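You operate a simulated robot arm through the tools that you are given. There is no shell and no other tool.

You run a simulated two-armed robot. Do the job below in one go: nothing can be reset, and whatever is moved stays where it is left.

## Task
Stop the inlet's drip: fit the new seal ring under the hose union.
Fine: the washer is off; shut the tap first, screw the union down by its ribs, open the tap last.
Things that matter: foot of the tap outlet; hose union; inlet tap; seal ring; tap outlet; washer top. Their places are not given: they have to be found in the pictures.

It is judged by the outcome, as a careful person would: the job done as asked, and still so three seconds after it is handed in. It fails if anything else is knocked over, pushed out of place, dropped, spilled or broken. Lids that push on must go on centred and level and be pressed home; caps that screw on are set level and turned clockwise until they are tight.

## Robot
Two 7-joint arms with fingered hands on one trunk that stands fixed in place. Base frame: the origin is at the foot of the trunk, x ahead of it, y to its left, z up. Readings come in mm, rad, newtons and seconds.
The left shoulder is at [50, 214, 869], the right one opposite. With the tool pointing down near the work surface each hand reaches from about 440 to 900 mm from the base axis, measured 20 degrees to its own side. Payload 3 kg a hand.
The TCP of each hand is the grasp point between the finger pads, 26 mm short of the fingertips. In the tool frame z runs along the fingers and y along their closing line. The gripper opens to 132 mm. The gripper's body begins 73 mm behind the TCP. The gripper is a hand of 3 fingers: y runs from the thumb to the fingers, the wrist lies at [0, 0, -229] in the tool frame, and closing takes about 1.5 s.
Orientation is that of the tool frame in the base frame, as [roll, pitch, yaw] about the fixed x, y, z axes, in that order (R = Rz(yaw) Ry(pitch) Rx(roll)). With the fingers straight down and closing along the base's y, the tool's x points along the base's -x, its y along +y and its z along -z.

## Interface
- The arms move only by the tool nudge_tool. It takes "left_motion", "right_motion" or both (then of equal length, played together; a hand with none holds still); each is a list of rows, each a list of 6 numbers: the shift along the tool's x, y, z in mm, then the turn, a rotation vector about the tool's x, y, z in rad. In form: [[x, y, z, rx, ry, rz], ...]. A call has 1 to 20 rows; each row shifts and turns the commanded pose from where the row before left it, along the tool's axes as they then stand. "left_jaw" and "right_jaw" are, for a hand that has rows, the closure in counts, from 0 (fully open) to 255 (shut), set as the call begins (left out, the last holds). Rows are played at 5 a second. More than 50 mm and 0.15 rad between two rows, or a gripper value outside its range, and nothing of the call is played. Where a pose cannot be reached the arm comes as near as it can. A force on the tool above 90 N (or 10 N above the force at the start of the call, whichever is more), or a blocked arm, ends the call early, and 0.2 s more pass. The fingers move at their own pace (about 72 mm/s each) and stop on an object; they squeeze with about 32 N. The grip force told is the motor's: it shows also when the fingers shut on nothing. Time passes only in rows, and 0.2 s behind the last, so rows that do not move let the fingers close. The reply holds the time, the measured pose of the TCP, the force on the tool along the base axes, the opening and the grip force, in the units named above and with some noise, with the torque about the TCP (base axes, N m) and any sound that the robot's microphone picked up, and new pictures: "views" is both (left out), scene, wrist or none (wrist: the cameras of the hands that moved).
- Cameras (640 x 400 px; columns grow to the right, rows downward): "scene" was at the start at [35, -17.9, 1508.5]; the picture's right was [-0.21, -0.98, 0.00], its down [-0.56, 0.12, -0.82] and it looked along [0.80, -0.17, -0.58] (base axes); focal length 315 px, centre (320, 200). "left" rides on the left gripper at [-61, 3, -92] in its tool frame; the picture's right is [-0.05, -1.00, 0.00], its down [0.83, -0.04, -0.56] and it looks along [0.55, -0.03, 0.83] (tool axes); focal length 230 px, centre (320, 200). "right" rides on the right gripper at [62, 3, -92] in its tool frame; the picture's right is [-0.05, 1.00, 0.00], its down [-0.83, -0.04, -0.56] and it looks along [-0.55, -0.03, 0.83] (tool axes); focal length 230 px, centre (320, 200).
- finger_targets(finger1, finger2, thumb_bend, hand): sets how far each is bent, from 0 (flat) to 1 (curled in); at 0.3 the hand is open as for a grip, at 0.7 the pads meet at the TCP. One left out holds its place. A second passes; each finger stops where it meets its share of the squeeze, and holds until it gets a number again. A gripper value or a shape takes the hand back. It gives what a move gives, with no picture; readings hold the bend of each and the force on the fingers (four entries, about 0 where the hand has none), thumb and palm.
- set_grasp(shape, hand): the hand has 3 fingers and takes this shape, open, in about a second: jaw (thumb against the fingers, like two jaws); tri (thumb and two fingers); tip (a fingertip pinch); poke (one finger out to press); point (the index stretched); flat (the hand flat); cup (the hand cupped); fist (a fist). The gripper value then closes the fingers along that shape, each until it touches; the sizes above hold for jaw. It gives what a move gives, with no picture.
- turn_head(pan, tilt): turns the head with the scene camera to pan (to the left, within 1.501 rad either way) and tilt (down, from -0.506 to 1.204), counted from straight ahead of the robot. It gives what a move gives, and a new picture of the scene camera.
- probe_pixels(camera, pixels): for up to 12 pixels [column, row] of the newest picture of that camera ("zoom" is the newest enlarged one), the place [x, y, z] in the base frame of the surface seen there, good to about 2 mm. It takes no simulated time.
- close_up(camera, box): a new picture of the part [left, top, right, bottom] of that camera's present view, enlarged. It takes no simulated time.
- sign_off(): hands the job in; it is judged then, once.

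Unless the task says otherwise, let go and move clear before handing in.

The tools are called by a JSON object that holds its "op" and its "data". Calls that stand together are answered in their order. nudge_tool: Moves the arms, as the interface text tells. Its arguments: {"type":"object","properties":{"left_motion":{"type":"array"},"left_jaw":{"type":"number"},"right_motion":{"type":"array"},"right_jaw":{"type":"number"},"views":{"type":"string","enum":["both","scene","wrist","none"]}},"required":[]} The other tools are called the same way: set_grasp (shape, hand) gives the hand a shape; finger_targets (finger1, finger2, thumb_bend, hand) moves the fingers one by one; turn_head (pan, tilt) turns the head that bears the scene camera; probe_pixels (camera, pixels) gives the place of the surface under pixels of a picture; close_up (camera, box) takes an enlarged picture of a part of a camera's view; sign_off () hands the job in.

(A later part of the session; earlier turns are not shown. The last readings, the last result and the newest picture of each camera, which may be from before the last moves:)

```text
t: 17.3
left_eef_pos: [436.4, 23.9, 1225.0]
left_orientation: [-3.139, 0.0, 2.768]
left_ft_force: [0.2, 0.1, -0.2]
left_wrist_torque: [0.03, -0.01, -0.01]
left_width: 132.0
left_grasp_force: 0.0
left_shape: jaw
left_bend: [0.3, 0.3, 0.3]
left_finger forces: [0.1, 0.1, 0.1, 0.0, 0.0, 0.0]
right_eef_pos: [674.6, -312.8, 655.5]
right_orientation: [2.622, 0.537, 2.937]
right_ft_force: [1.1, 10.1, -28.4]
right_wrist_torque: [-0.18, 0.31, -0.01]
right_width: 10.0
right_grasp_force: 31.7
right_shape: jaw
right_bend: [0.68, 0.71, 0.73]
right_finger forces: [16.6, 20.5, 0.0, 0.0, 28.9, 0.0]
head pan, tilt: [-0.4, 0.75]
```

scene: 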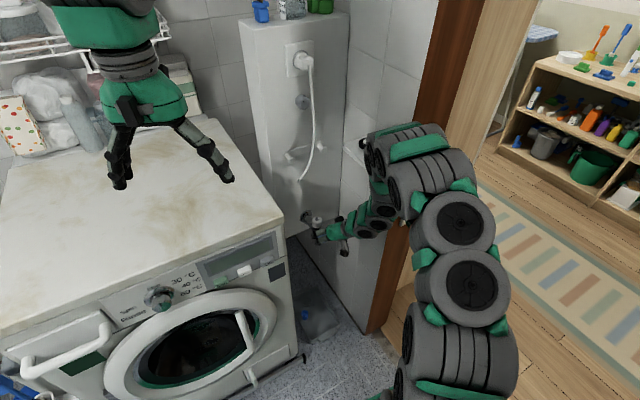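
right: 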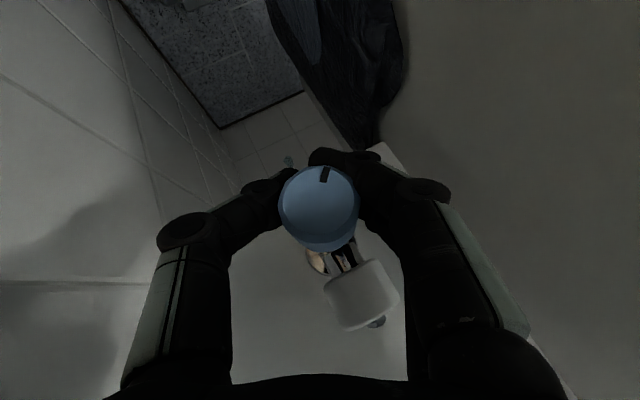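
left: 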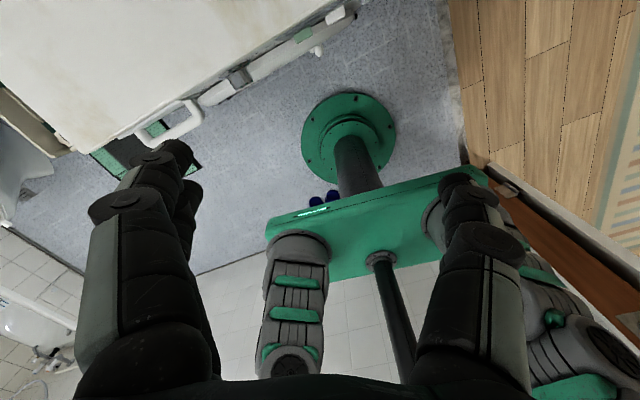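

I've turned 0.8 rad with low resistance so far. I'll release, swing back, retreat 6 mm for a better-centred pinch, and grip again.

{"op": "nudge_tool", "data": {"right_motion": [[0, 0, 0, 0, 0, 0], [0, 0, 0, 0, 0, 0], [0, 0, 0, 0, 0, 0], [0, 0, 0, 0, 0, 0], [0, 0, -6, 0, 0, 0], [0, 0, 0, 0.1099, 0, -0.0756], [0, 0, 0, 0.1099, 0, -0.0756], [0, 0, 0, 0.1099, 0, -0.0756], [0, 0, 0, 0.1099, 0, -0.0756], [0, 0, 0, 0.1099, 0, -0.0756], [0, 0, 0, 0.1099, 0, -0.0756]], "right_jaw": 0, "views": "wrist"}}

{"op": "nudge_tool", "data": {"right_motion": [[0, 0, 0, 0, 0, 0], [0, 0, 0, 0, 0, 0], [0, 0, 0, 0, 0, 0], [0, 0, 0, 0, 0, 0], [0, 0, 0, 0, 0, 0], [0, 0, 0, 0, 0, 0], [0, 0, 0, 0, 0, 0], [0, 0, 0, 0, 0, 0]], "right_jaw": 255, "views": "wrist"}}

```text
t: 19.7
left_eef_pos: [435.5, 23.6, 1225.0]
left_orientation: [3.142, 0.001, 2.769]
left_ft_force: [-0.2, 0.0, 0.1]
left_wrist_torque: [-0.01, 0.01, -0.03]
left_width: 132.1
left_grasp_force: 0.0
left_shape: jaw
left_bend: [0.3, 0.3, 0.3]
left_finger forces: [0.0, 0.0, 0.0, 0.1, 0.0, 0.1]
right_eef_pos: [670.7, -317.3, 661.5]
right_orientation: [-2.709, 0.56, -2.827]
right_ft_force: [0.1, 0.8, 0.6]
right_wrist_torque: [0.0, -0.03, 0.01]
right_width: 131.9
right_grasp_force: 0.2
right_shape: jaw
right_bend: [0.3, 0.3, 0.3]
right_finger forces: [0.1, 0.0, 0.0, 0.0, 0.0, 0.0]
head pan, tilt: [-0.4, 0.75]
```

right: 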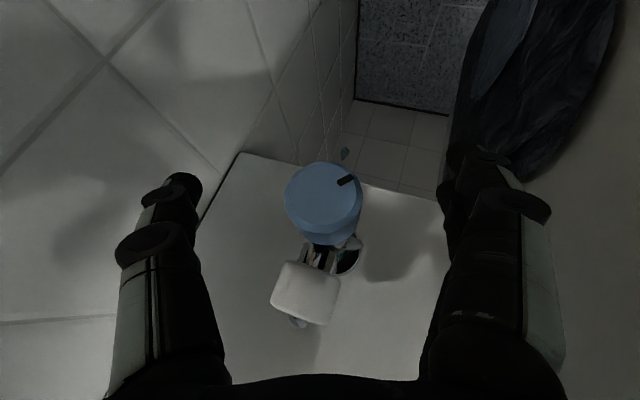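

```text
t: 21.5
left_eef_pos: [435.6, 22.9, 1225.1]
left_orientation: [-3.14, -0.002, 2.768]
left_ft_force: [-0.3, -0.1, -0.5]
left_wrist_torque: [-0.01, -0.01, 0.0]
left_width: 132.0
left_grasp_force: 0.0
left_shape: jaw
left_bend: [0.3, 0.3, 0.3]
left_finger forces: [0.0, 0.0, 0.0, 0.1, 0.0, 0.1]
right_eef_pos: [671.4, -317.3, 660.6]
right_orientation: [-2.71, 0.558, -2.825]
right_ft_force: [9.7, -5.7, -20.4]
right_wrist_torque: [-0.05, -0.01, -0.05]
right_width: 17.9
right_grasp_force: 31.8
right_shape: jaw
right_bend: [0.71, 0.73, 0.7]
right_finger forces: [14.8, 15.2, 0.0, 0.1, 28.8, 0.1]
head pan, tilt: [-0.4, 0.75]
```

right: 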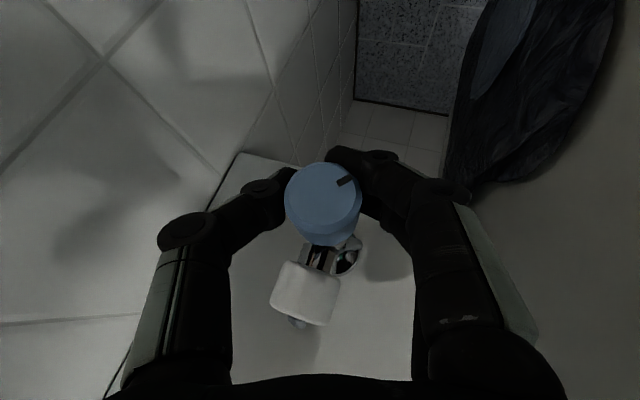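

The mark has moved clockwise by the full stroke (now at (347,181)). Another 0.8 rad clockwise stroke.

{"op": "nudge_tool", "data": {"right_motion": [[0, 0, 0, -0.1099, 0, 0.0756], [0, 0, 0, -0.1099, 0, 0.0756], [0, 0, 0, -0.1099, 0, 0.0756], [0, 0, 0, -0.1099, 0, 0.0756], [0, 0, 0, -0.1099, 0, 0.0756], [0, 0, 0, -0.1099, 0, 0.0756]], "views": "wrist"}}

```text
t: 22.9
left_eef_pos: [436.9, 22.0, 1224.4]
left_orientation: [-3.141, -0.001, 2.767]
left_ft_force: [0.5, 0.8, 0.4]
left_wrist_torque: [0.01, 0.01, 0.0]
left_width: 131.8
left_grasp_force: 0.0
left_shape: jaw
left_bend: [0.3, 0.3, 0.3]
left_finger forces: [0.0, 0.1, 0.1, 0.0, 0.0, 0.0]
right_eef_pos: [670.5, -315.8, 659.5]
right_orientation: [2.625, 0.534, 2.935]
right_ft_force: [-2.8, 7.0, -35.5]
right_wrist_torque: [-0.06, 0.39, -0.07]
right_width: 16.1
right_grasp_force: 31.9
right_shape: jaw
right_bend: [0.71, 0.73, 0.7]
right_finger forces: [17.7, 15.1, 0.1, 0.0, 36.3, 0.1]
head pan, tilt: [-0.4, 0.75]
```

right: 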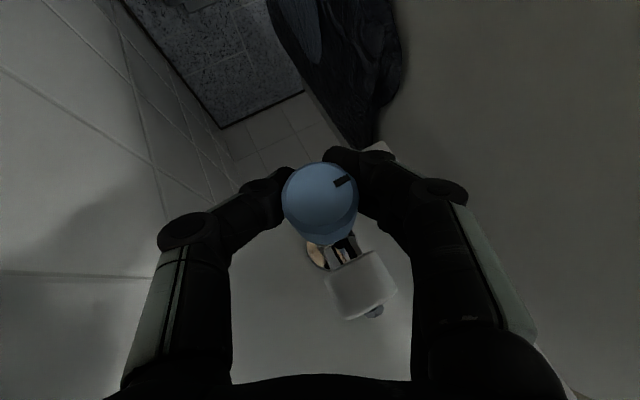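

About 1.6 rad has been turned. I'll release, swing back and check the mark's true angle and whether it still drips.

{"op": "nudge_tool", "data": {"right_motion": [[0, 0, 0, 0, 0, 0], [0, 0, 0, 0, 0, 0], [0, 0, 0, 0, 0, 0], [0, 0, 0, 0, 0, 0], [0, 0, -4, 0, 0, 0], [0, 0, 0, 0.1099, 0, -0.0756], [0, 0, 0, 0.1099, 0, -0.0756], [0, 0, 0, 0.1099, 0, -0.0756], [0, 0, 0, 0.1099, 0, -0.0756], [0, 0, 0, 0.1099, 0, -0.0756], [0, 0, 0, 0.1099, 0, -0.0756]], "right_jaw": 0, "views": "wrist"}}

{"op": "close_up", "data": {"camera": "right", "box": [250, 130, 410, 230]}}

```text
t: 25.3
left_eef_pos: [436.7, 23.1, 1225.5]
left_orientation: [3.141, 0.001, 2.769]
left_ft_force: [-0.8, 0.2, -0.2]
left_wrist_torque: [0.0, 0.0, -0.02]
left_width: 131.9
left_grasp_force: 0.0
left_shape: jaw
left_bend: [0.3, 0.3, 0.3]
left_finger forces: [0.1, 0.0, 0.0, 0.0, 0.0, 0.0]
right_eef_pos: [670.1, -319.0, 665.3]
right_orientation: [-2.709, 0.559, -2.826]
right_ft_force: [0.4, -0.5, -0.5]
right_wrist_torque: [0.01, -0.02, 0.01]
right_width: 132.2
right_grasp_force: 0.0
right_shape: jaw
right_bend: [0.3, 0.3, 0.3]
right_finger forces: [0.0, 0.0, 0.0, 0.1, 0.0, 0.0]
head pan, tilt: [-0.4, 0.75]
```

right: 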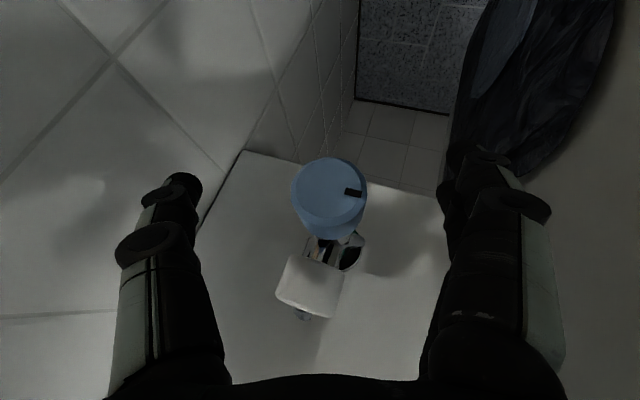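

```text
4.00 times, centred on (330, 180) of right
```

zoom: 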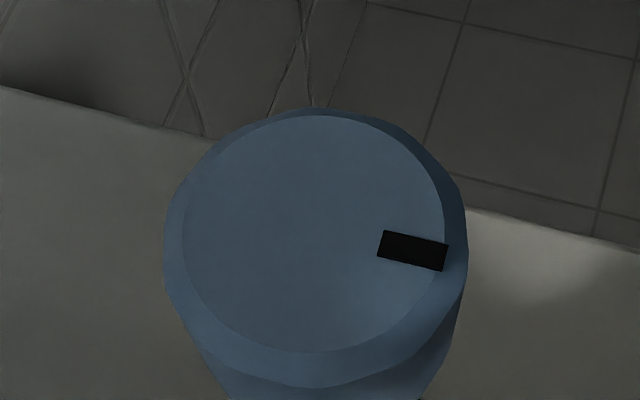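

The mark now sits about 90° from its start, and no drip is visible. I'll regrip and test for the stop with another short clockwise turn.

{"op": "nudge_tool", "data": {"right_motion": [[0, 0, 0, 0, 0, 0], [0, 0, 0, 0, 0, 0], [0, 0, 0, 0, 0, 0], [0, 0, 0, 0, 0, 0], [0, 0, 0, 0, 0, 0], [0, 0, 0, 0, 0, 0], [0, 0, 0, 0, 0, 0], [0, 0, 0, 0, 0, 0]], "right_jaw": 255, "views": "wrist"}}

{"op": "nudge_tool", "data": {"right_motion": [[0, 0, 0, -0.1099, 0, 0.0756], [0, 0, 0, -0.1099, 0, 0.0756], [0, 0, 0, -0.1099, 0, 0.0756]], "views": "wrist"}}

```text
t: 27.1
left_eef_pos: [434.9, 23.3, 1225.6]
left_orientation: [-3.141, 0.0, 2.767]
left_ft_force: [0.4, -0.1, 0.7]
left_wrist_torque: [0.02, -0.01, -0.02]
left_width: 132.0
left_grasp_force: 0.1
left_shape: jaw
left_bend: [0.3, 0.3, 0.3]
left_finger forces: [0.0, 0.0, 0.0, 0.1, 0.0, 0.0]
right_eef_pos: [668.7, -318.7, 664.4]
right_orientation: [-2.71, 0.558, -2.825]
right_ft_force: [6.5, -5.0, -15.8]
right_wrist_torque: [-0.1, 0.04, -0.01]
right_width: 22.7
right_grasp_force: 32.0
right_shape: jaw
right_bend: [0.73, 0.73, 0.7]
right_finger forces: [14.0, 15.2, 0.1, 0.0, 28.2, 0.0]
head pan, tilt: [-0.4, 0.75]
```

right: 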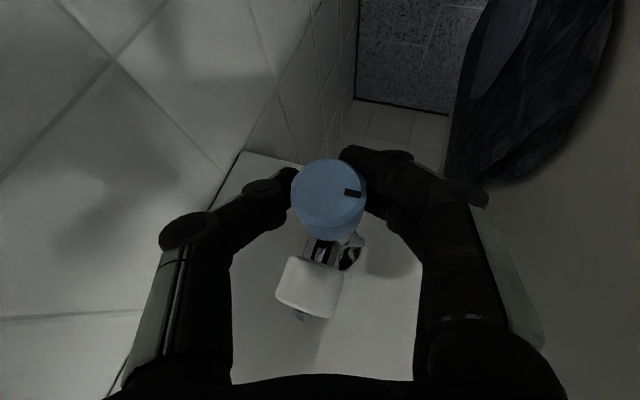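

```text
t: 27.9
left_eef_pos: [436.3, 22.8, 1224.4]
left_orientation: [-3.141, 0.0, 2.767]
left_ft_force: [-0.3, 0.0, -0.6]
left_wrist_torque: [0.03, -0.02, 0.05]
left_width: 132.1
left_grasp_force: 0.0
left_shape: jaw
left_bend: [0.3, 0.3, 0.3]
left_finger forces: [0.1, 0.0, 0.1, 0.0, 0.1, 0.0]
right_eef_pos: [668.6, -319.8, 661.8]
right_orientation: [3.09, 0.597, -3.093]
right_ft_force: [2.6, -15.9, -48.7]
right_wrist_torque: [-1.08, 0.21, -0.01]
right_width: 18.5
right_grasp_force: 32.4
right_shape: jaw
right_bend: [0.71, 0.72, 0.71]
right_finger forces: [30.0, 16.4, 0.1, 0.0, 30.2, 0.0]
head pan, tilt: [-0.4, 0.75]
```

right: 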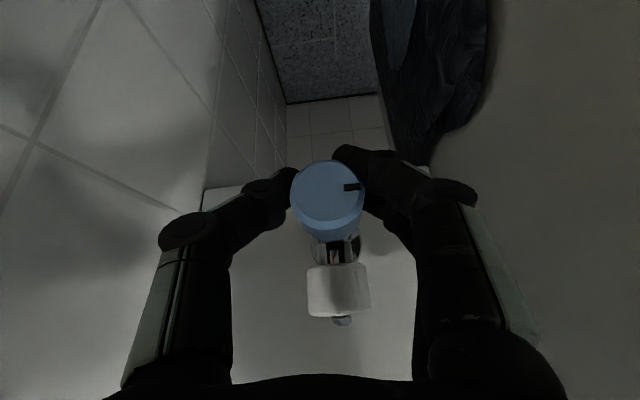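

The torque rose to 1.1 N·m and the grip began slipping, so the tap is at its stop and shut. I'll release and back off.

{"op": "nudge_tool", "data": {"right_motion": [[0, 0, 0, 0, 0, 0], [0, 0, 0, 0, 0, 0], [0, 0, 0, 0, 0, 0], [0, 0, 0, 0, 0, 0], [0, 0, 0, 0, 0, 0], [0, 0, -30, 0, 0, 0], [0, 0, -40, 0, 0, 0], [0, 0, -40, 0, 0, 0]], "right_jaw": 0}}

{"op": "close_up", "data": {"camera": "right", "box": [280, 80, 408, 190]}}

```text
t: 29.7
left_eef_pos: [436.6, 23.0, 1225.0]
left_orientation: [-3.141, 0.0, 2.768]
left_ft_force: [-1.1, 0.2, -0.1]
left_wrist_torque: [0.0, 0.02, 0.02]
left_width: 131.8
left_grasp_force: 0.1
left_shape: jaw
left_bend: [0.3, 0.3, 0.3]
left_finger forces: [0.0, 0.0, 0.0, 0.0, 0.0, 0.0]
right_eef_pos: [607.9, -326.2, 756.0]
right_orientation: [3.094, 0.604, -3.091]
right_ft_force: [-0.3, -0.7, -0.3]
right_wrist_torque: [0.02, -0.02, 0.0]
right_width: 131.7
right_grasp_force: 0.2
right_shape: jaw
right_bend: [0.3, 0.3, 0.3]
right_finger forces: [0.0, 0.1, 0.0, 0.1, 0.1, 0.0]
head pan, tilt: [-0.4, 0.75]
```

scene: 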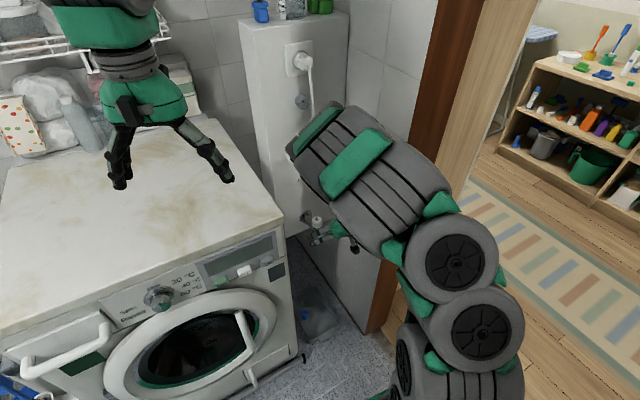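
right: 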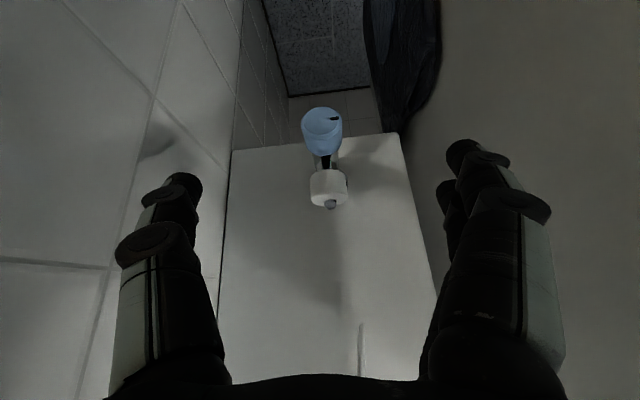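

```text
3.64 times, centred on (344, 135) of right
```

zoom: 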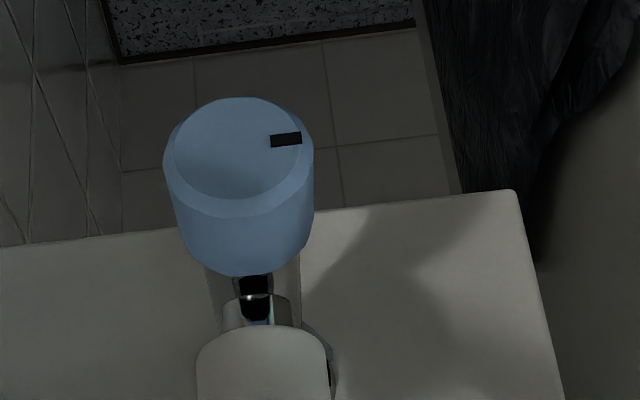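

The tap is shut, with its mark at 9 o'clock. Next I'll raise the right hand, set it vertical, and hover above the union at about (711,-310.5).

{"op": "nudge_tool", "data": {"right_motion": [[0, 0, 0, 0.0412, 0, -0.0284], [-22.7, 0, -33, 0, 0, 0], [0, 0, 0, 0, 0.1208, 0], [0, 0, 0, 0, 0.1208, 0], [0, 0, 0, 0, 0.1208, 0], [0, 0, 0, 0, 0.1208, 0], [0, 0, 0, 0, 0.1208, 0]]}}

```text
t: 31.5
left_eef_pos: [430.0, 17.1, 1229.6]
left_orientation: [3.141, 0.01, 2.749]
left_ft_force: [1.3, 0.8, 0.0]
left_wrist_torque: [-0.07, 0.05, 0.02]
left_width: 131.9
left_grasp_force: 0.2
left_shape: jaw
left_bend: [0.3, 0.3, 0.3]
left_finger forces: [0.0, 0.0, 0.0, 0.1, 0.0, 0.1]
right_eef_pos: [526.3, -309.0, 843.2]
right_orientation: [3.019, -0.215, -3.089]
right_ft_force: [-1.2, -0.9, 0.6]
right_wrist_torque: [0.06, -0.04, 0.02]
right_width: 131.8
right_grasp_force: 0.0
right_shape: jaw
right_bend: [0.3, 0.3, 0.3]
right_finger forces: [0.0, 0.0, 0.0, 0.0, 0.0, 0.1]
head pan, tilt: [-0.4, 0.75]
stopped in row 7 (right hand): the arm was blocked; the commanded pose is now the measured one
```

scene: 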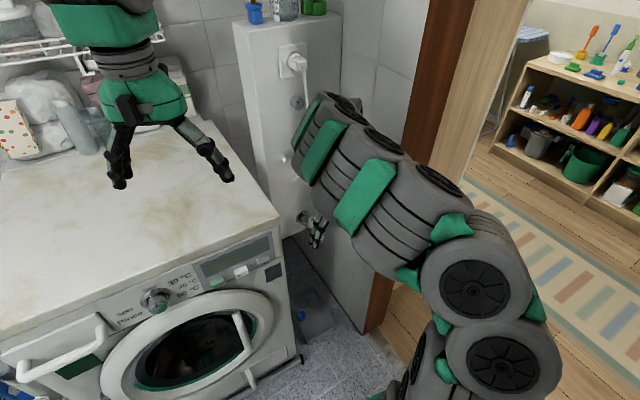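
right: 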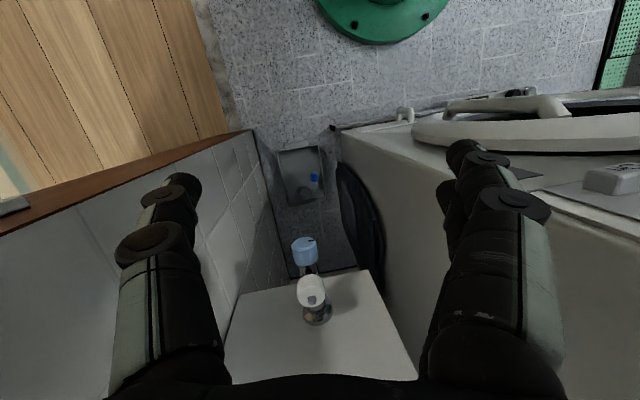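

The arm was blocked: the wrist, at about (576,-334,1065), came up against the ledge. I'll ease it away sideways (+y), then back and up, and check the ring.

{"op": "nudge_tool", "data": {"right_motion": [[-0.8, 15, 1.6, 0, 0, 0], [-0.8, 15, 1.6, 0, 0, 0], [20, 1.7, -5, 0, 0, 0], [20, 1.7, -5, 0, 0, 0]]}}

```text
t: 32.5
left_eef_pos: [433.9, 23.6, 1226.3]
left_orientation: [-3.141, 0.004, 2.769]
left_ft_force: [0.0, -0.2, -0.5]
left_wrist_torque: [0.01, 0.01, 0.02]
left_width: 131.8
left_grasp_force: 0.0
left_shape: jaw
left_bend: [0.3, 0.3, 0.3]
left_finger forces: [0.0, 0.0, 0.0, 0.0, 0.0, 0.1]
right_eef_pos: [485.9, -246.4, 832.9]
right_orientation: [2.954, -0.273, -3.039]
right_ft_force: [-0.2, -0.5, 1.8]
right_wrist_torque: [0.03, -0.01, 0.01]
right_width: 131.9
right_grasp_force: 0.1
right_shape: jaw
right_bend: [0.3, 0.3, 0.3]
right_finger forces: [0.0, 0.0, 0.0, 0.0, 0.0, 0.0]
head pan, tilt: [-0.4, 0.75]
```

scene: 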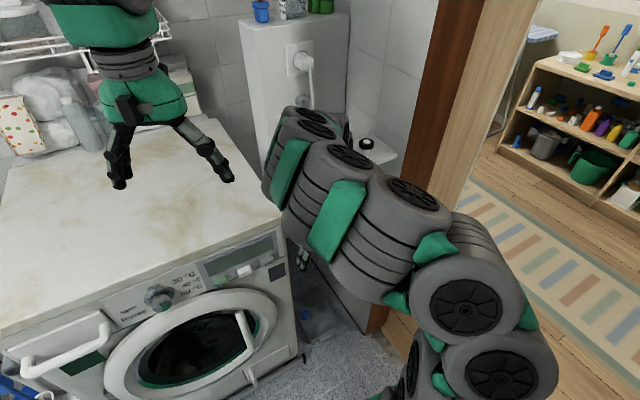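
right: 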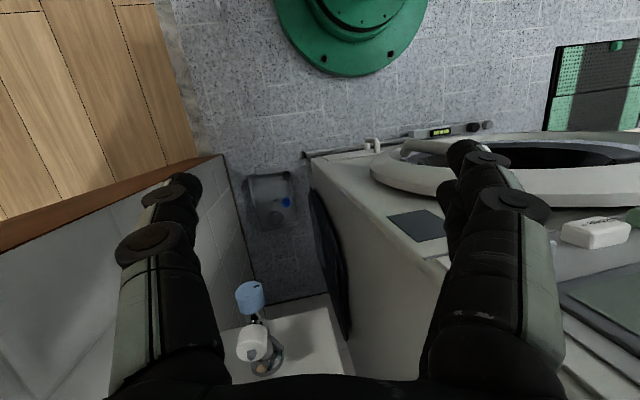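

The ring is still in place on its post at (366,143) in the scene. I'll level the hand and lower it in front of the channel so the wrist later passes below and left of the ledge.

{"op": "nudge_tool", "data": {"right_motion": [[0, 0, 0, 0.094, 0, 0], [0, 0, 0, 0.094, 0, 0], [0, 0, 0, 0, -0.1365, 0], [0, 0, 0, 0, -0.1365, 0], [-15.8, -9.7, 25.7, 0, 0, 0], [-15.8, -9.7, 25.7, 0, 0, 0], [-15.8, -9.7, 25.7, 0, 0, 0]]}}

{"op": "close_up", "data": {"camera": "scene", "box": [335, 120, 415, 170]}}

{"op": "probe_pixels", "data": {"camera": "scene", "pixels": [[365, 142], [367, 150], [373, 145], [359, 143], [310, 140], [330, 150], [370, 170], [345, 190], [310, 210], [290, 170], [400, 200], [420, 240]]}}

```text
t: 34.1
left_eef_pos: [435.1, 22.2, 1226.3]
left_orientation: [3.14, 0.006, 2.767]
left_ft_force: [0.6, 0.0, 0.0]
left_wrist_torque: [-0.01, -0.01, -0.03]
left_width: 131.9
left_grasp_force: 0.0
left_shape: jaw
left_bend: [0.3, 0.3, 0.3]
left_finger forces: [0.0, 0.0, 0.1, 0.0, 0.0, 0.1]
right_eef_pos: [539.9, -271.1, 757.9]
right_orientation: [-3.139, 0.003, -3.039]
right_ft_force: [0.0, 0.4, -0.3]
right_wrist_torque: [-0.03, 0.05, 0.04]
right_width: 131.9
right_grasp_force: 0.1
right_shape: jaw
right_bend: [0.3, 0.3, 0.3]
right_finger forces: [0.0, 0.0, 0.0, 0.0, 0.0, 0.0]
head pan, tilt: [-0.4, 0.75]
```

scene: 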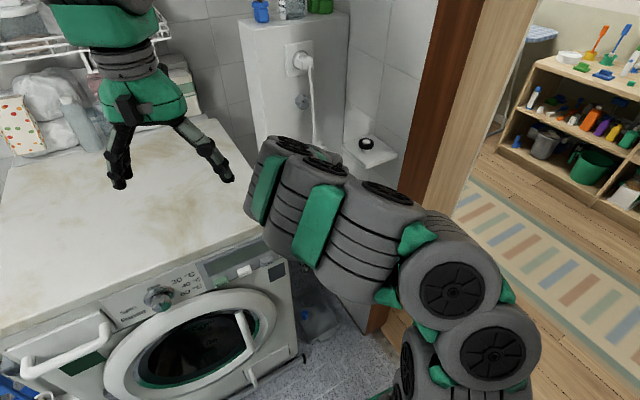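
right: 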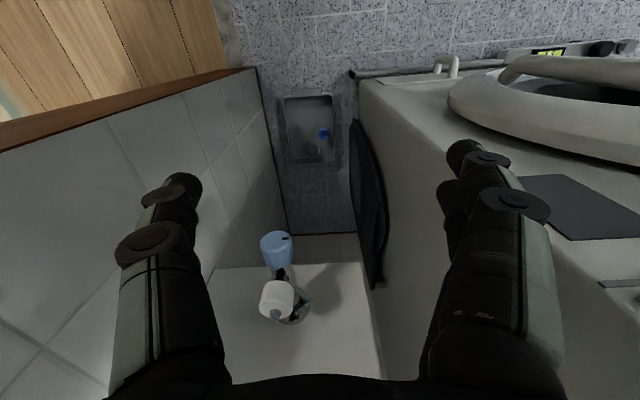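

```text
8.00 times, centred on (375, 145) of scene
```

zoom: 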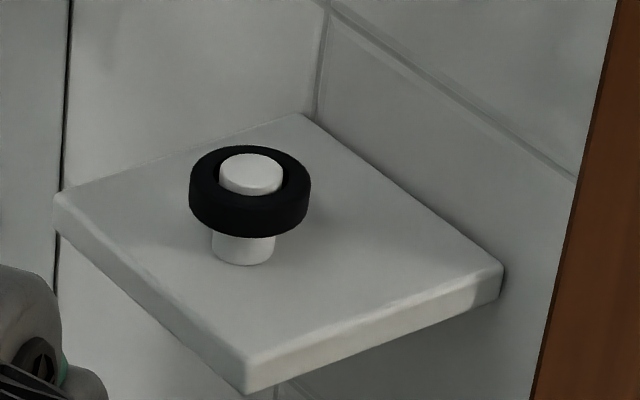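

```text
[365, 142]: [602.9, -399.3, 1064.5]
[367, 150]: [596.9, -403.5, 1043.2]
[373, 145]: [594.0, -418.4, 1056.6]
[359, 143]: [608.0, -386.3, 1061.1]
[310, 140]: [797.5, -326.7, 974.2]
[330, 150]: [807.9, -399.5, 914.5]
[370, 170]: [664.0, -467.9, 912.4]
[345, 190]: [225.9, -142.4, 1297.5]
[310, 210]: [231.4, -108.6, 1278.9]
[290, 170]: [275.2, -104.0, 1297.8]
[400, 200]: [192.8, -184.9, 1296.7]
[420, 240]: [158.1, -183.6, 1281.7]
```

The ring is undisturbed at (603,-402,1064). The elbow is high, so the forearm stays left of the ledge. I'll slide forward along y=-271, then over to the union.

{"op": "nudge_tool", "data": {"right_motion": [[-42.5, -4.4, 0, 0, 0, 0], [-42.5, -4.4, 0, 0, 0, 0], [-42.5, -4.4, 0, 0, 0, 0], [-42.5, -4.4, 0, 0, 0, 0], [2, -19.5, 0, 0, 0, 0], [2, -19.5, 0, 0, 0, 0]]}}

{"op": "close_up", "data": {"camera": "right", "box": [220, 180, 420, 320]}}

```text
t: 35.5
left_eef_pos: [435.7, 23.5, 1226.1]
left_orientation: [3.141, 0.004, 2.767]
left_ft_force: [-0.2, 1.5, 0.2]
left_wrist_torque: [-0.01, 0.0, -0.02]
left_width: 131.9
left_grasp_force: 0.1
left_shape: jaw
left_bend: [0.3, 0.3, 0.3]
left_finger forces: [0.1, 0.0, 0.0, 0.0, 0.1, 0.0]
right_eef_pos: [709.9, -308.4, 758.2]
right_orientation: [-3.139, 0.002, -3.041]
right_ft_force: [0.9, -0.4, 0.9]
right_wrist_torque: [0.02, 0.04, -0.02]
right_width: 132.1
right_grasp_force: 0.1
right_shape: jaw
right_bend: [0.3, 0.3, 0.3]
right_finger forces: [0.0, 0.1, 0.0, 0.1, 0.0, 0.0]
head pan, tilt: [-0.4, 0.75]
```

scene: 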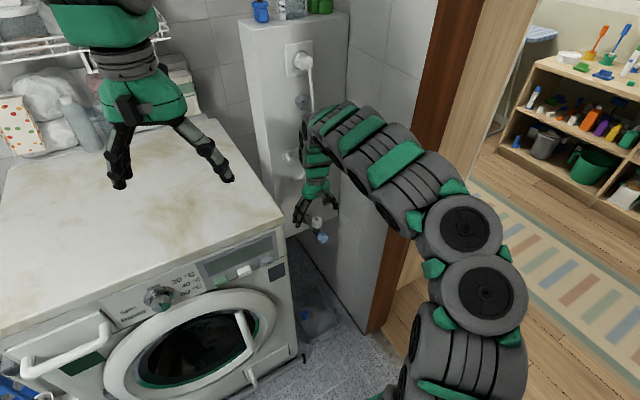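
right: 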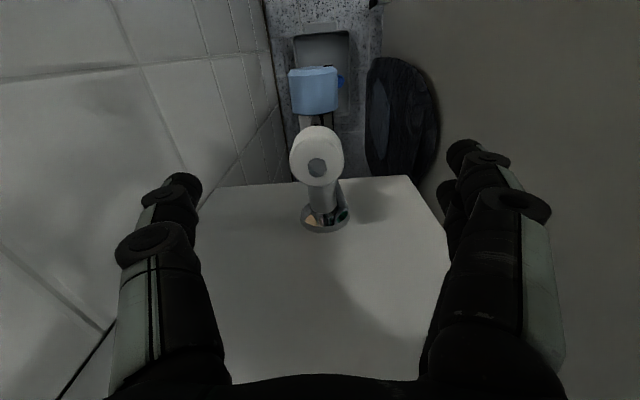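

```text
2.86 times, centred on (320, 250) of right
```

zoom: 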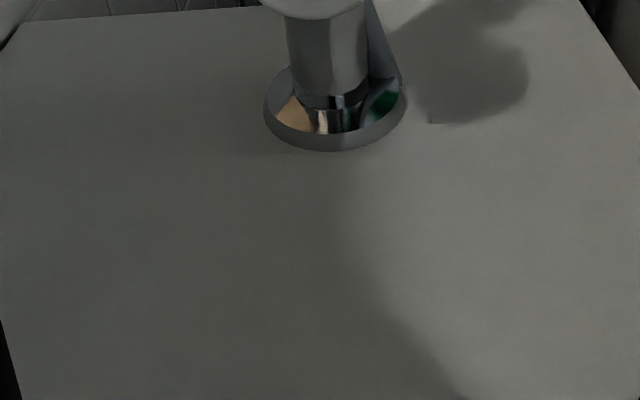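

The hand is over the union (317,155) without contact. Measuring the union precisely before closing on it.

{"op": "close_up", "data": {"camera": "right", "box": [276, 115, 356, 195]}}

{"op": "probe_pixels", "data": {"camera": "right", "pixels": [[317, 145], [293, 160], [341, 160], [317, 183], [305, 130], [330, 130], [300, 175], [334, 176], [317, 135], [317, 168], [316, 129], [296, 150]]}}

```text
5.00 times, centred on (316, 155) of right
```

zoom: 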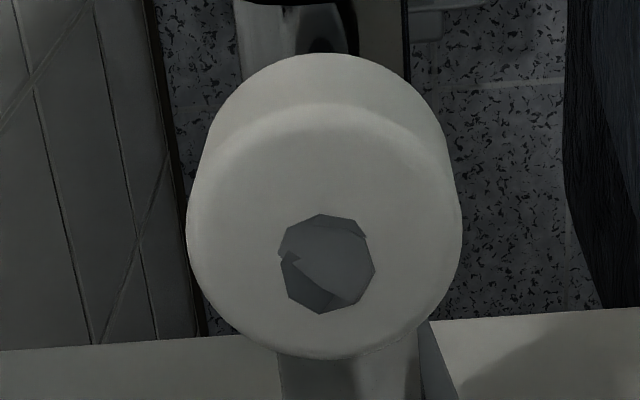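

```text
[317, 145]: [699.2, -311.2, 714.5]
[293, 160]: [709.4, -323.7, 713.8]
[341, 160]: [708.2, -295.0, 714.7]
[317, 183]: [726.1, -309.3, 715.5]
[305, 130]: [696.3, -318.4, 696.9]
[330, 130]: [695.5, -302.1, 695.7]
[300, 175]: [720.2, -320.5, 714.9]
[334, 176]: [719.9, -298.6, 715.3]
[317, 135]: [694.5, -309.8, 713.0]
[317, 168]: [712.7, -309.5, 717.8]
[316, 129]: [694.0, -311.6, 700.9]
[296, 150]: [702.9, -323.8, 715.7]
```

The union is centred at about (710.5,-309.5) with radius ≈16.5 and top 716. I'll pre-rotate the hand +0.7 rad and descend so the fingertips reach just below the union's sides.

{"op": "nudge_tool", "data": {"right_motion": [[-0.5, -1.1, 0, 0, 0, 0], [0, 0, 0, 0, 0, 0.14], [0, 0, 0, 0, 0, 0.14], [0, 0, 0, 0, 0, 0.14], [0, 0, 0, 0, 0, 0.14], [0, 0, 0, 0, 0, 0.14], [0, 0, 20, 0, 0, 0], [0, 0, 22, 0, 0, 0]]}}

```text
t: 37.3
left_eef_pos: [435.2, 23.1, 1225.9]
left_orientation: [-3.141, 0.003, 2.768]
left_ft_force: [-0.1, 0.9, 0.2]
left_wrist_torque: [0.0, -0.02, 0.01]
left_width: 132.2
left_grasp_force: 0.0
left_shape: jaw
left_bend: [0.3, 0.3, 0.3]
left_finger forces: [0.0, 0.1, 0.0, 0.0, 0.0, 0.0]
right_eef_pos: [707.2, -312.0, 715.1]
right_orientation: [-3.141, 0.003, 2.544]
right_ft_force: [0.0, 0.5, 0.5]
right_wrist_torque: [0.01, -0.01, 0.0]
right_width: 132.1
right_grasp_force: 0.1
right_shape: jaw
right_bend: [0.3, 0.3, 0.3]
right_finger forces: [0.0, 0.0, 0.0, 0.0, 0.1, 0.0]
head pan, tilt: [-0.4, 0.75]
```

scene: 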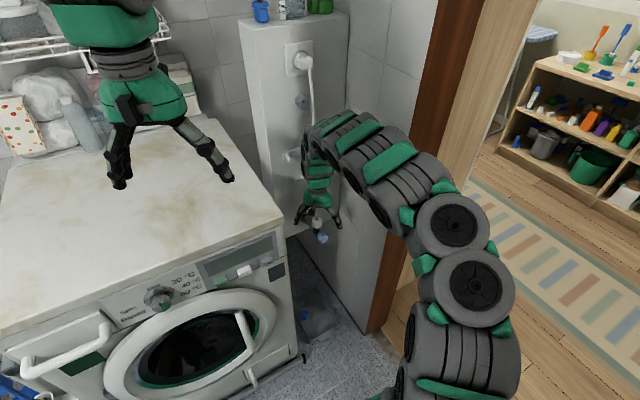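
right: 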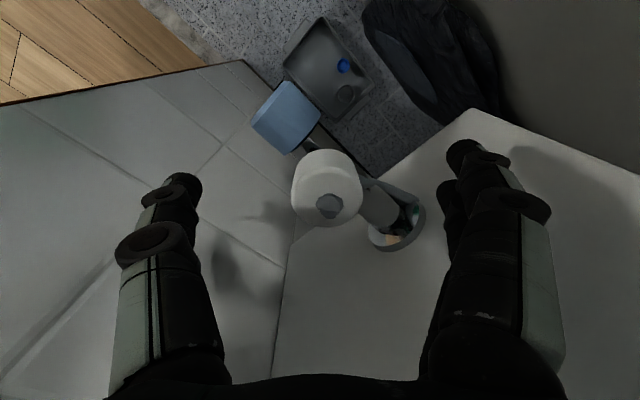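

{"op": "probe_pixels", "data": {"camera": "right", "pixels": [[183, 180], [190, 190], [464, 150], [470, 160], [448, 195], [328, 205], [328, 180], [300, 190], [355, 190]]}}

{"op": "nudge_tool", "data": {"right_motion": [[-1.3, 3.9, 0, 0, 0, 0], [0, 0, 3, 0, 0, 0]], "views": "none"}}

```text
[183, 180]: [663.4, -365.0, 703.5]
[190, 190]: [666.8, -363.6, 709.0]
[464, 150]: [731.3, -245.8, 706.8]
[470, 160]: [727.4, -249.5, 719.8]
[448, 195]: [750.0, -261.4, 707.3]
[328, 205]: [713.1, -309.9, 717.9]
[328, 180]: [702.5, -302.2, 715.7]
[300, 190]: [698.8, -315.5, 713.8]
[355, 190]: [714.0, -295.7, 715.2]
```

```text
t: 37.9
left_eef_pos: [435.3, 23.3, 1226.7]
left_orientation: [-3.141, 0.002, 2.767]
left_ft_force: [0.6, -0.3, -0.4]
left_wrist_torque: [-0.01, 0.02, -0.01]
left_width: 131.9
left_grasp_force: 0.0
left_shape: jaw
left_bend: [0.3, 0.3, 0.3]
left_finger forces: [0.0, 0.0, 0.0, 0.1, 0.1, 0.1]
right_eef_pos: [711.6, -311.3, 713.1]
right_orientation: [-3.141, 0.004, 2.542]
right_ft_force: [-0.3, 0.3, 0.8]
right_wrist_torque: [-0.01, 0.06, -0.01]
right_width: 132.2
right_grasp_force: 0.0
right_shape: jaw
right_bend: [0.3, 0.3, 0.3]
right_finger forces: [0.0, 0.1, 0.0, 0.0, 0.0, 0.0]
head pan, tilt: [-0.4, 0.75]
```

Open fingertips sit ~12 mm below the TCP. With TCP z≈713 they will close around z≈690, above the tap body, so I'm closing on the union.

{"op": "nudge_tool", "data": {"right_motion": [[0, 0, 0, 0, 0, 0], [0, 0, 0, 0, 0, 0], [0, 0, 0, 0, 0, 0], [0, 0, 0, 0, 0, 0], [0, 0, 0, 0, 0, 0], [0, 0, 0, 0, 0, 0], [0, 0, 0, 0, 0, 0], [0, 0, 0, 0, 0, 0]], "right_jaw": 255}}

{"op": "close_up", "data": {"camera": "scene", "box": [290, 180, 350, 250]}}

```text
t: 39.7
left_eef_pos: [434.4, 23.6, 1226.9]
left_orientation: [-3.141, 0.003, 2.767]
left_ft_force: [0.5, 0.1, 0.4]
left_wrist_torque: [0.02, 0.0, -0.03]
left_width: 131.9
left_grasp_force: 0.1
left_shape: jaw
left_bend: [0.3, 0.3, 0.3]
left_finger forces: [0.0, 0.0, 0.0, 0.0, 0.1, 0.1]
right_eef_pos: [710.9, -310.3, 712.5]
right_orientation: [3.141, 0.003, 2.542]
right_ft_force: [-0.6, -1.2, -3.0]
right_wrist_torque: [-0.01, 0.03, 0.06]
right_width: 25.7
right_grasp_force: 32.1
right_shape: jaw
right_bend: [0.73, 0.73, 0.7]
right_finger forces: [14.4, 14.7, 0.0, 0.0, 29.0, 0.0]
head pan, tilt: [-0.4, 0.75]
```

scene: 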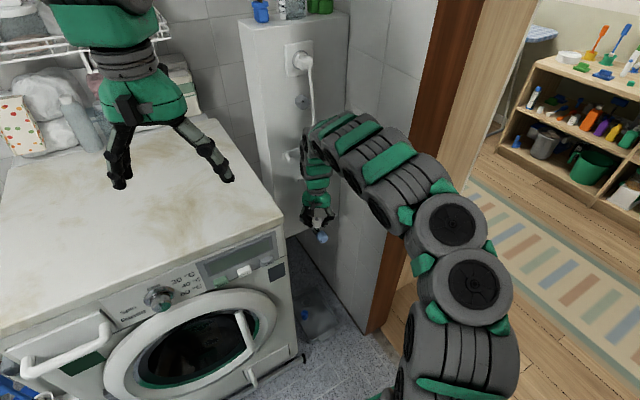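
right: 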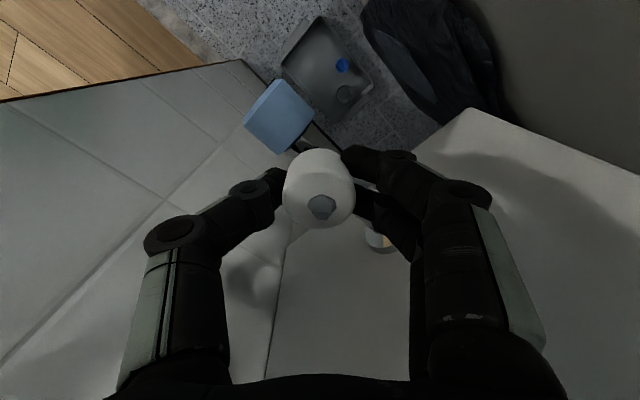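

```text
5.71 times, centred on (320, 215) of scene
```

zoom: 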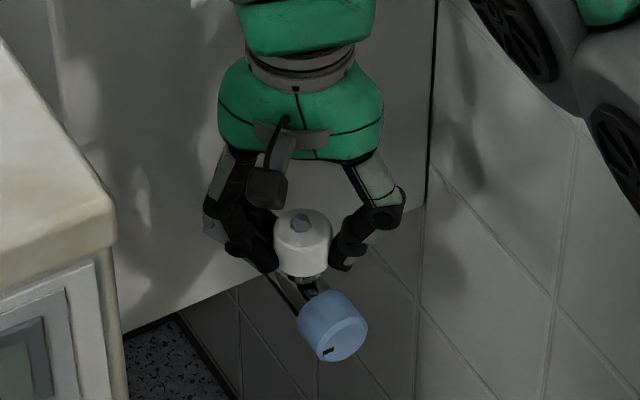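

The union is gripped squarely. I'll turn counter-clockwise (negative about tool z), watching forces.

{"op": "nudge_tool", "data": {"right_motion": [[0, 0, 0, 0, 0, -0.14], [0, 0, 0, 0, 0, -0.14], [0, 0, 0, 0, 0, -0.14], [0, 0, 0, 0, 0, -0.14], [0, 0, 0, 0, 0, -0.14]], "views": "wrist"}}

```text
t: 40.9
left_eef_pos: [434.0, 23.8, 1226.8]
left_orientation: [-3.14, 0.004, 2.766]
left_ft_force: [-0.2, -0.5, -1.1]
left_wrist_torque: [0.01, 0.02, 0.0]
left_width: 132.0
left_grasp_force: 0.0
left_shape: jaw
left_bend: [0.3, 0.3, 0.3]
left_finger forces: [0.1, 0.1, 0.0, 0.0, 0.1, 0.1]
right_eef_pos: [712.5, -309.8, 714.7]
right_orientation: [-3.14, 0.002, -3.038]
right_ft_force: [-17.2, 2.0, 19.3]
right_wrist_torque: [0.13, 0.32, -0.05]
right_width: 26.2
right_grasp_force: 31.7
right_shape: jaw
right_bend: [0.73, 0.73, 0.71]
right_finger forces: [21.9, 17.4, 0.1, 0.0, 31.6, 0.0]
head pan, tilt: [-0.4, 0.75]
```

right: 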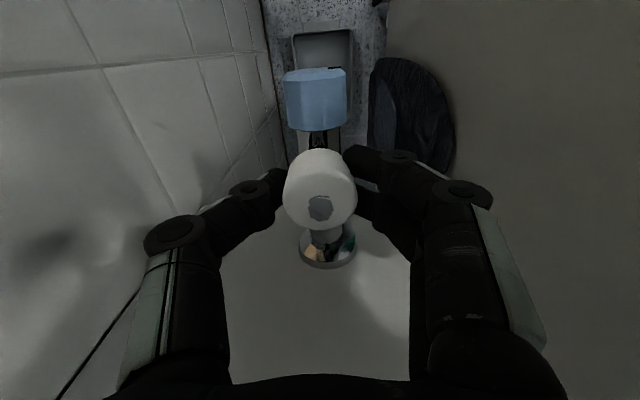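

The union is turning and pushing the hand up (+19 N), as it should. Continuing the turn with a slight lift per row.

{"op": "nudge_tool", "data": {"right_motion": [[0.5, 0, -0.6, 0, 0, -0.14], [0.5, 0, -0.6, 0, 0, -0.14], [0, 0, -0.5, 0, 0, -0.14], [0, 0, -0.5, 0, 0, -0.14], [0, 0, -0.5, 0, 0, -0.14]], "views": "wrist"}}

```text
t: 42.1
left_eef_pos: [434.7, 24.0, 1227.0]
left_orientation: [3.141, 0.003, 2.768]
left_ft_force: [0.0, -0.3, 0.1]
left_wrist_torque: [0.03, -0.05, 0.04]
left_width: 132.0
left_grasp_force: 0.0
left_shape: jaw
left_bend: [0.3, 0.3, 0.3]
left_finger forces: [0.0, 0.0, 0.0, 0.0, 0.0, 0.0]
right_eef_pos: [712.3, -311.6, 714.5]
right_orientation: [-3.137, 0.003, -2.337]
right_ft_force: [-9.4, -2.5, 13.4]
right_wrist_torque: [0.05, 0.26, -0.04]
right_width: 26.2
right_grasp_force: 31.7
right_shape: jaw
right_bend: [0.73, 0.73, 0.71]
right_finger forces: [19.3, 18.8, 0.0, 0.1, 30.1, 0.0]
head pan, tilt: [-0.4, 0.75]
```

right: 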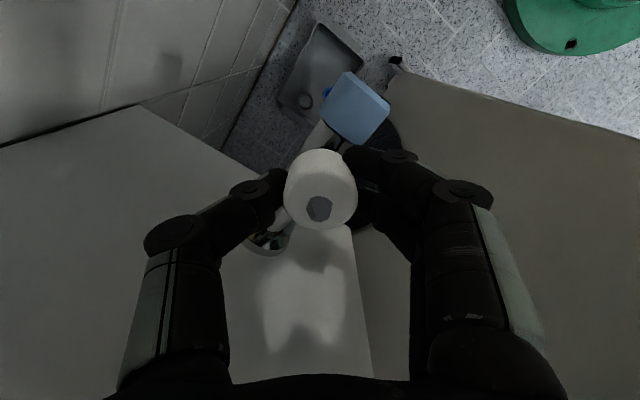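

1.4 rad has been turned with no joint limit yet. I'll keep turning in the same grasp.

{"op": "nudge_tool", "data": {"right_motion": [[0, 0, -0.6, 0, 0, -0.14], [0, 0, -0.6, 0, 0, -0.14], [0, 0, -0.5, 0, 0, -0.14], [0, 0, -0.5, 0, 0, -0.14], [0, 0, -0.5, 0, 0, -0.14], [0, 0, -0.5, 0, 0, -0.14], [0, 0, -0.5, 0, 0, -0.14]]}}

```text
t: 43.7
left_eef_pos: [434.2, 22.8, 1225.7]
left_orientation: [-3.141, 0.003, 2.768]
left_ft_force: [0.1, 0.2, -0.3]
left_wrist_torque: [-0.01, -0.03, -0.03]
left_width: 131.6
left_grasp_force: 0.0
left_shape: jaw
left_bend: [0.3, 0.3, 0.3]
left_finger forces: [0.0, 0.0, 0.0, 0.1, 0.1, 0.0]
right_eef_pos: [709.9, -310.4, 719.8]
right_orientation: [-3.139, -0.002, -1.358]
right_ft_force: [-5.6, 0.4, 8.2]
right_wrist_torque: [-0.02, 0.17, -0.02]
right_width: 26.4
right_grasp_force: 31.8
right_shape: jaw
right_bend: [0.73, 0.73, 0.71]
right_finger forces: [17.3, 20.1, 0.1, 0.0, 30.2, 0.1]
head pan, tilt: [-0.4, 0.75]
```

scene: 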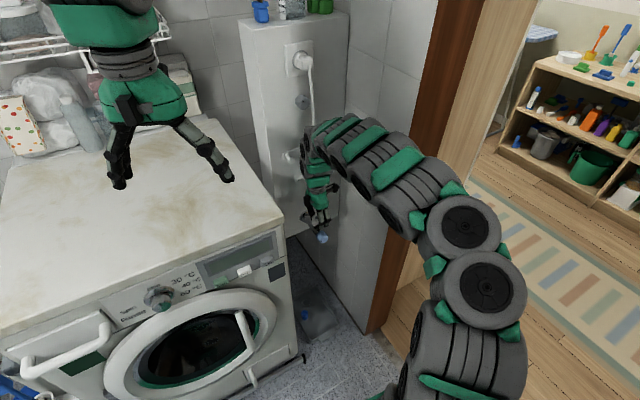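
right: 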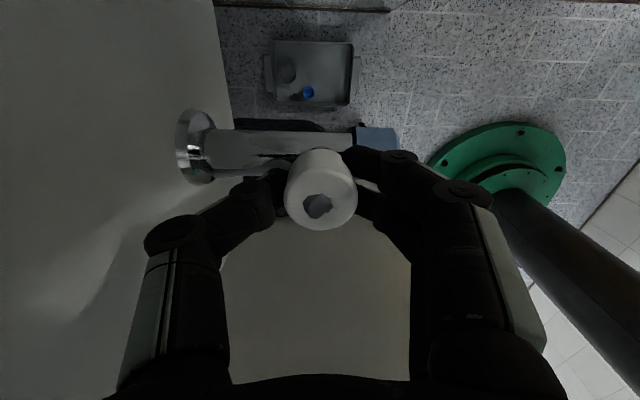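

2.4 rad turned, and the union has risen with the hand (TCP z≈720). Continuing counter-clockwise.

{"op": "nudge_tool", "data": {"right_motion": [[0, 0, -0.5, 0, 0, -0.14], [0, 0, -0.5, 0, 0, -0.14], [0, 0, -0.5, 0, 0, -0.14], [0, 0, -0.5, 0, 0, -0.14], [0, 0, -0.5, 0, 0, -0.14], [0, 0, -0.5, 0, 0, -0.14], [0, 0, -0.5, 0, 0, -0.14]]}}

```text
t: 45.3
left_eef_pos: [433.8, 22.5, 1225.7]
left_orientation: [3.14, 0.003, 2.765]
left_ft_force: [0.6, 1.2, 0.4]
left_wrist_torque: [-0.02, 0.0, -0.02]
left_width: 132.1
left_grasp_force: 0.2
left_shape: jaw
left_bend: [0.3, 0.3, 0.3]
left_finger forces: [0.0, 0.0, 0.1, 0.0, 0.0, 0.0]
right_eef_pos: [710.6, -309.0, 722.1]
right_orientation: [-3.141, -0.003, -0.378]
right_ft_force: [-7.4, 3.2, 9.7]
right_wrist_torque: [0.04, 0.14, -0.01]
right_width: 26.3
right_grasp_force: 32.1
right_shape: jaw
right_bend: [0.73, 0.73, 0.71]
right_finger forces: [15.0, 20.6, 0.1, 0.0, 32.2, 0.1]
head pan, tilt: [-0.4, 0.75]
```

scene: 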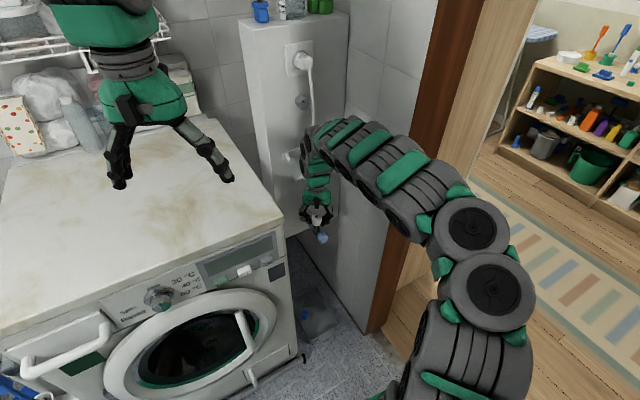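
right: 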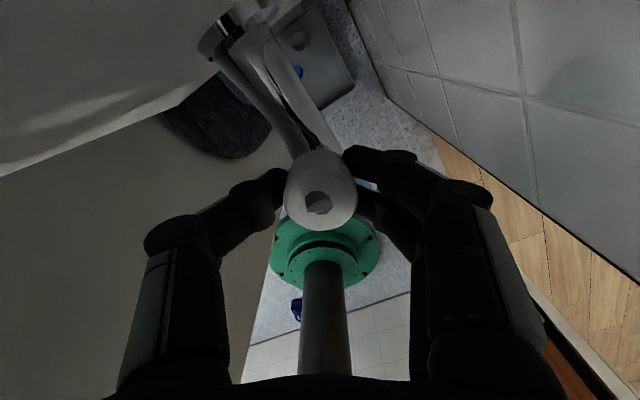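

{"op": "close_up", "data": {"camera": "right", "box": [190, 0, 380, 240]}}

{"op": "close_up", "data": {"camera": "scene", "box": [296, 200, 340, 246]}}

```text
1.67 times, centred on (285, 120) of right
```

zoom: 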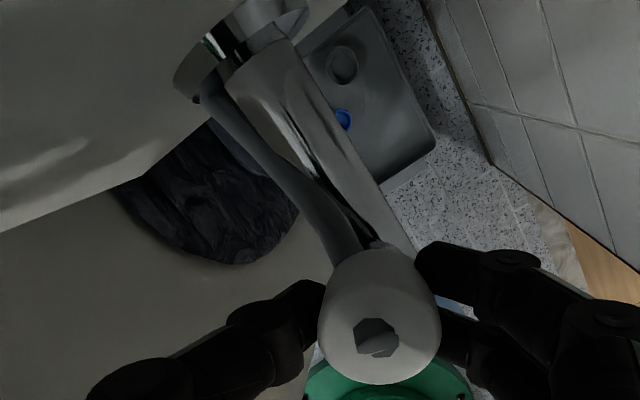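

```text
8.70 times, centred on (318, 223) of scene
```

zoom: 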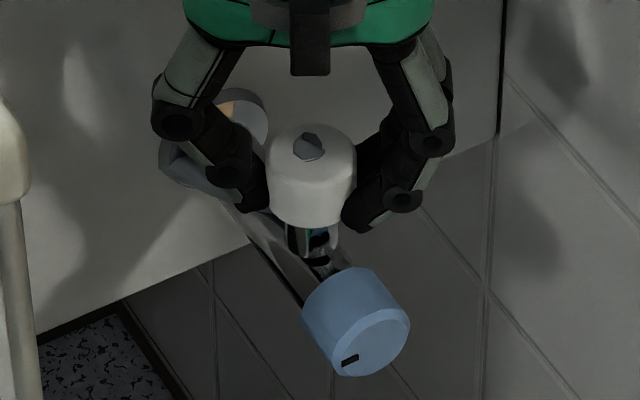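

A grey hose end is attached through the union, and there is now a visible gap with the chrome outlet beneath it. I'll turn a bit more, then test a small straight lift for freedom.

{"op": "nudge_tool", "data": {"right_motion": [[0, 0, -0.5, 0, 0, -0.14], [0, 0, -0.5, 0, 0, -0.14], [0, 0, -0.5, 0, 0, -0.14], [0, 0, -0.5, 0, 0, -0.14], [0, 0, -1.5, 0, 0, 0], [0, 0, -1.5, 0, 0, 0]], "views": "wrist"}}

```text
t: 46.7
left_eef_pos: [435.5, 23.4, 1227.5]
left_orientation: [-3.14, 0.003, 2.767]
left_ft_force: [-0.2, -0.2, 0.3]
left_wrist_torque: [0.0, 0.01, 0.03]
left_width: 131.9
left_grasp_force: 0.0
left_shape: jaw
left_bend: [0.3, 0.3, 0.3]
left_finger forces: [0.0, 0.0, 0.0, 0.0, 0.0, 0.0]
right_eef_pos: [712.3, -309.3, 727.3]
right_orientation: [3.14, -0.003, 0.182]
right_ft_force: [4.3, -4.1, 0.4]
right_wrist_torque: [-0.12, -0.06, -0.02]
right_width: 26.1
right_grasp_force: 32.1
right_shape: jaw
right_bend: [0.73, 0.73, 0.71]
right_finger forces: [18.7, 18.7, 0.0, 0.1, 28.8, 0.1]
head pan, tilt: [-0.4, 0.75]
```

right: 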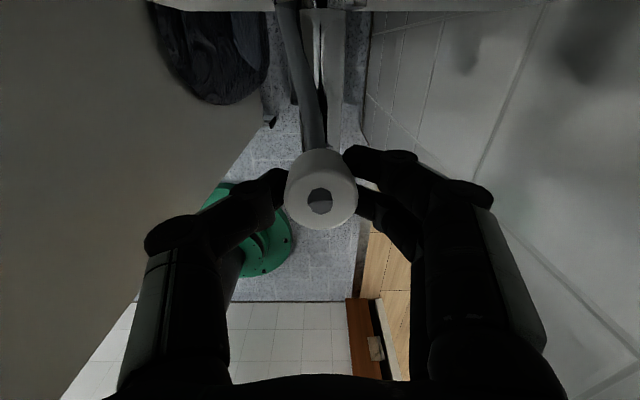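

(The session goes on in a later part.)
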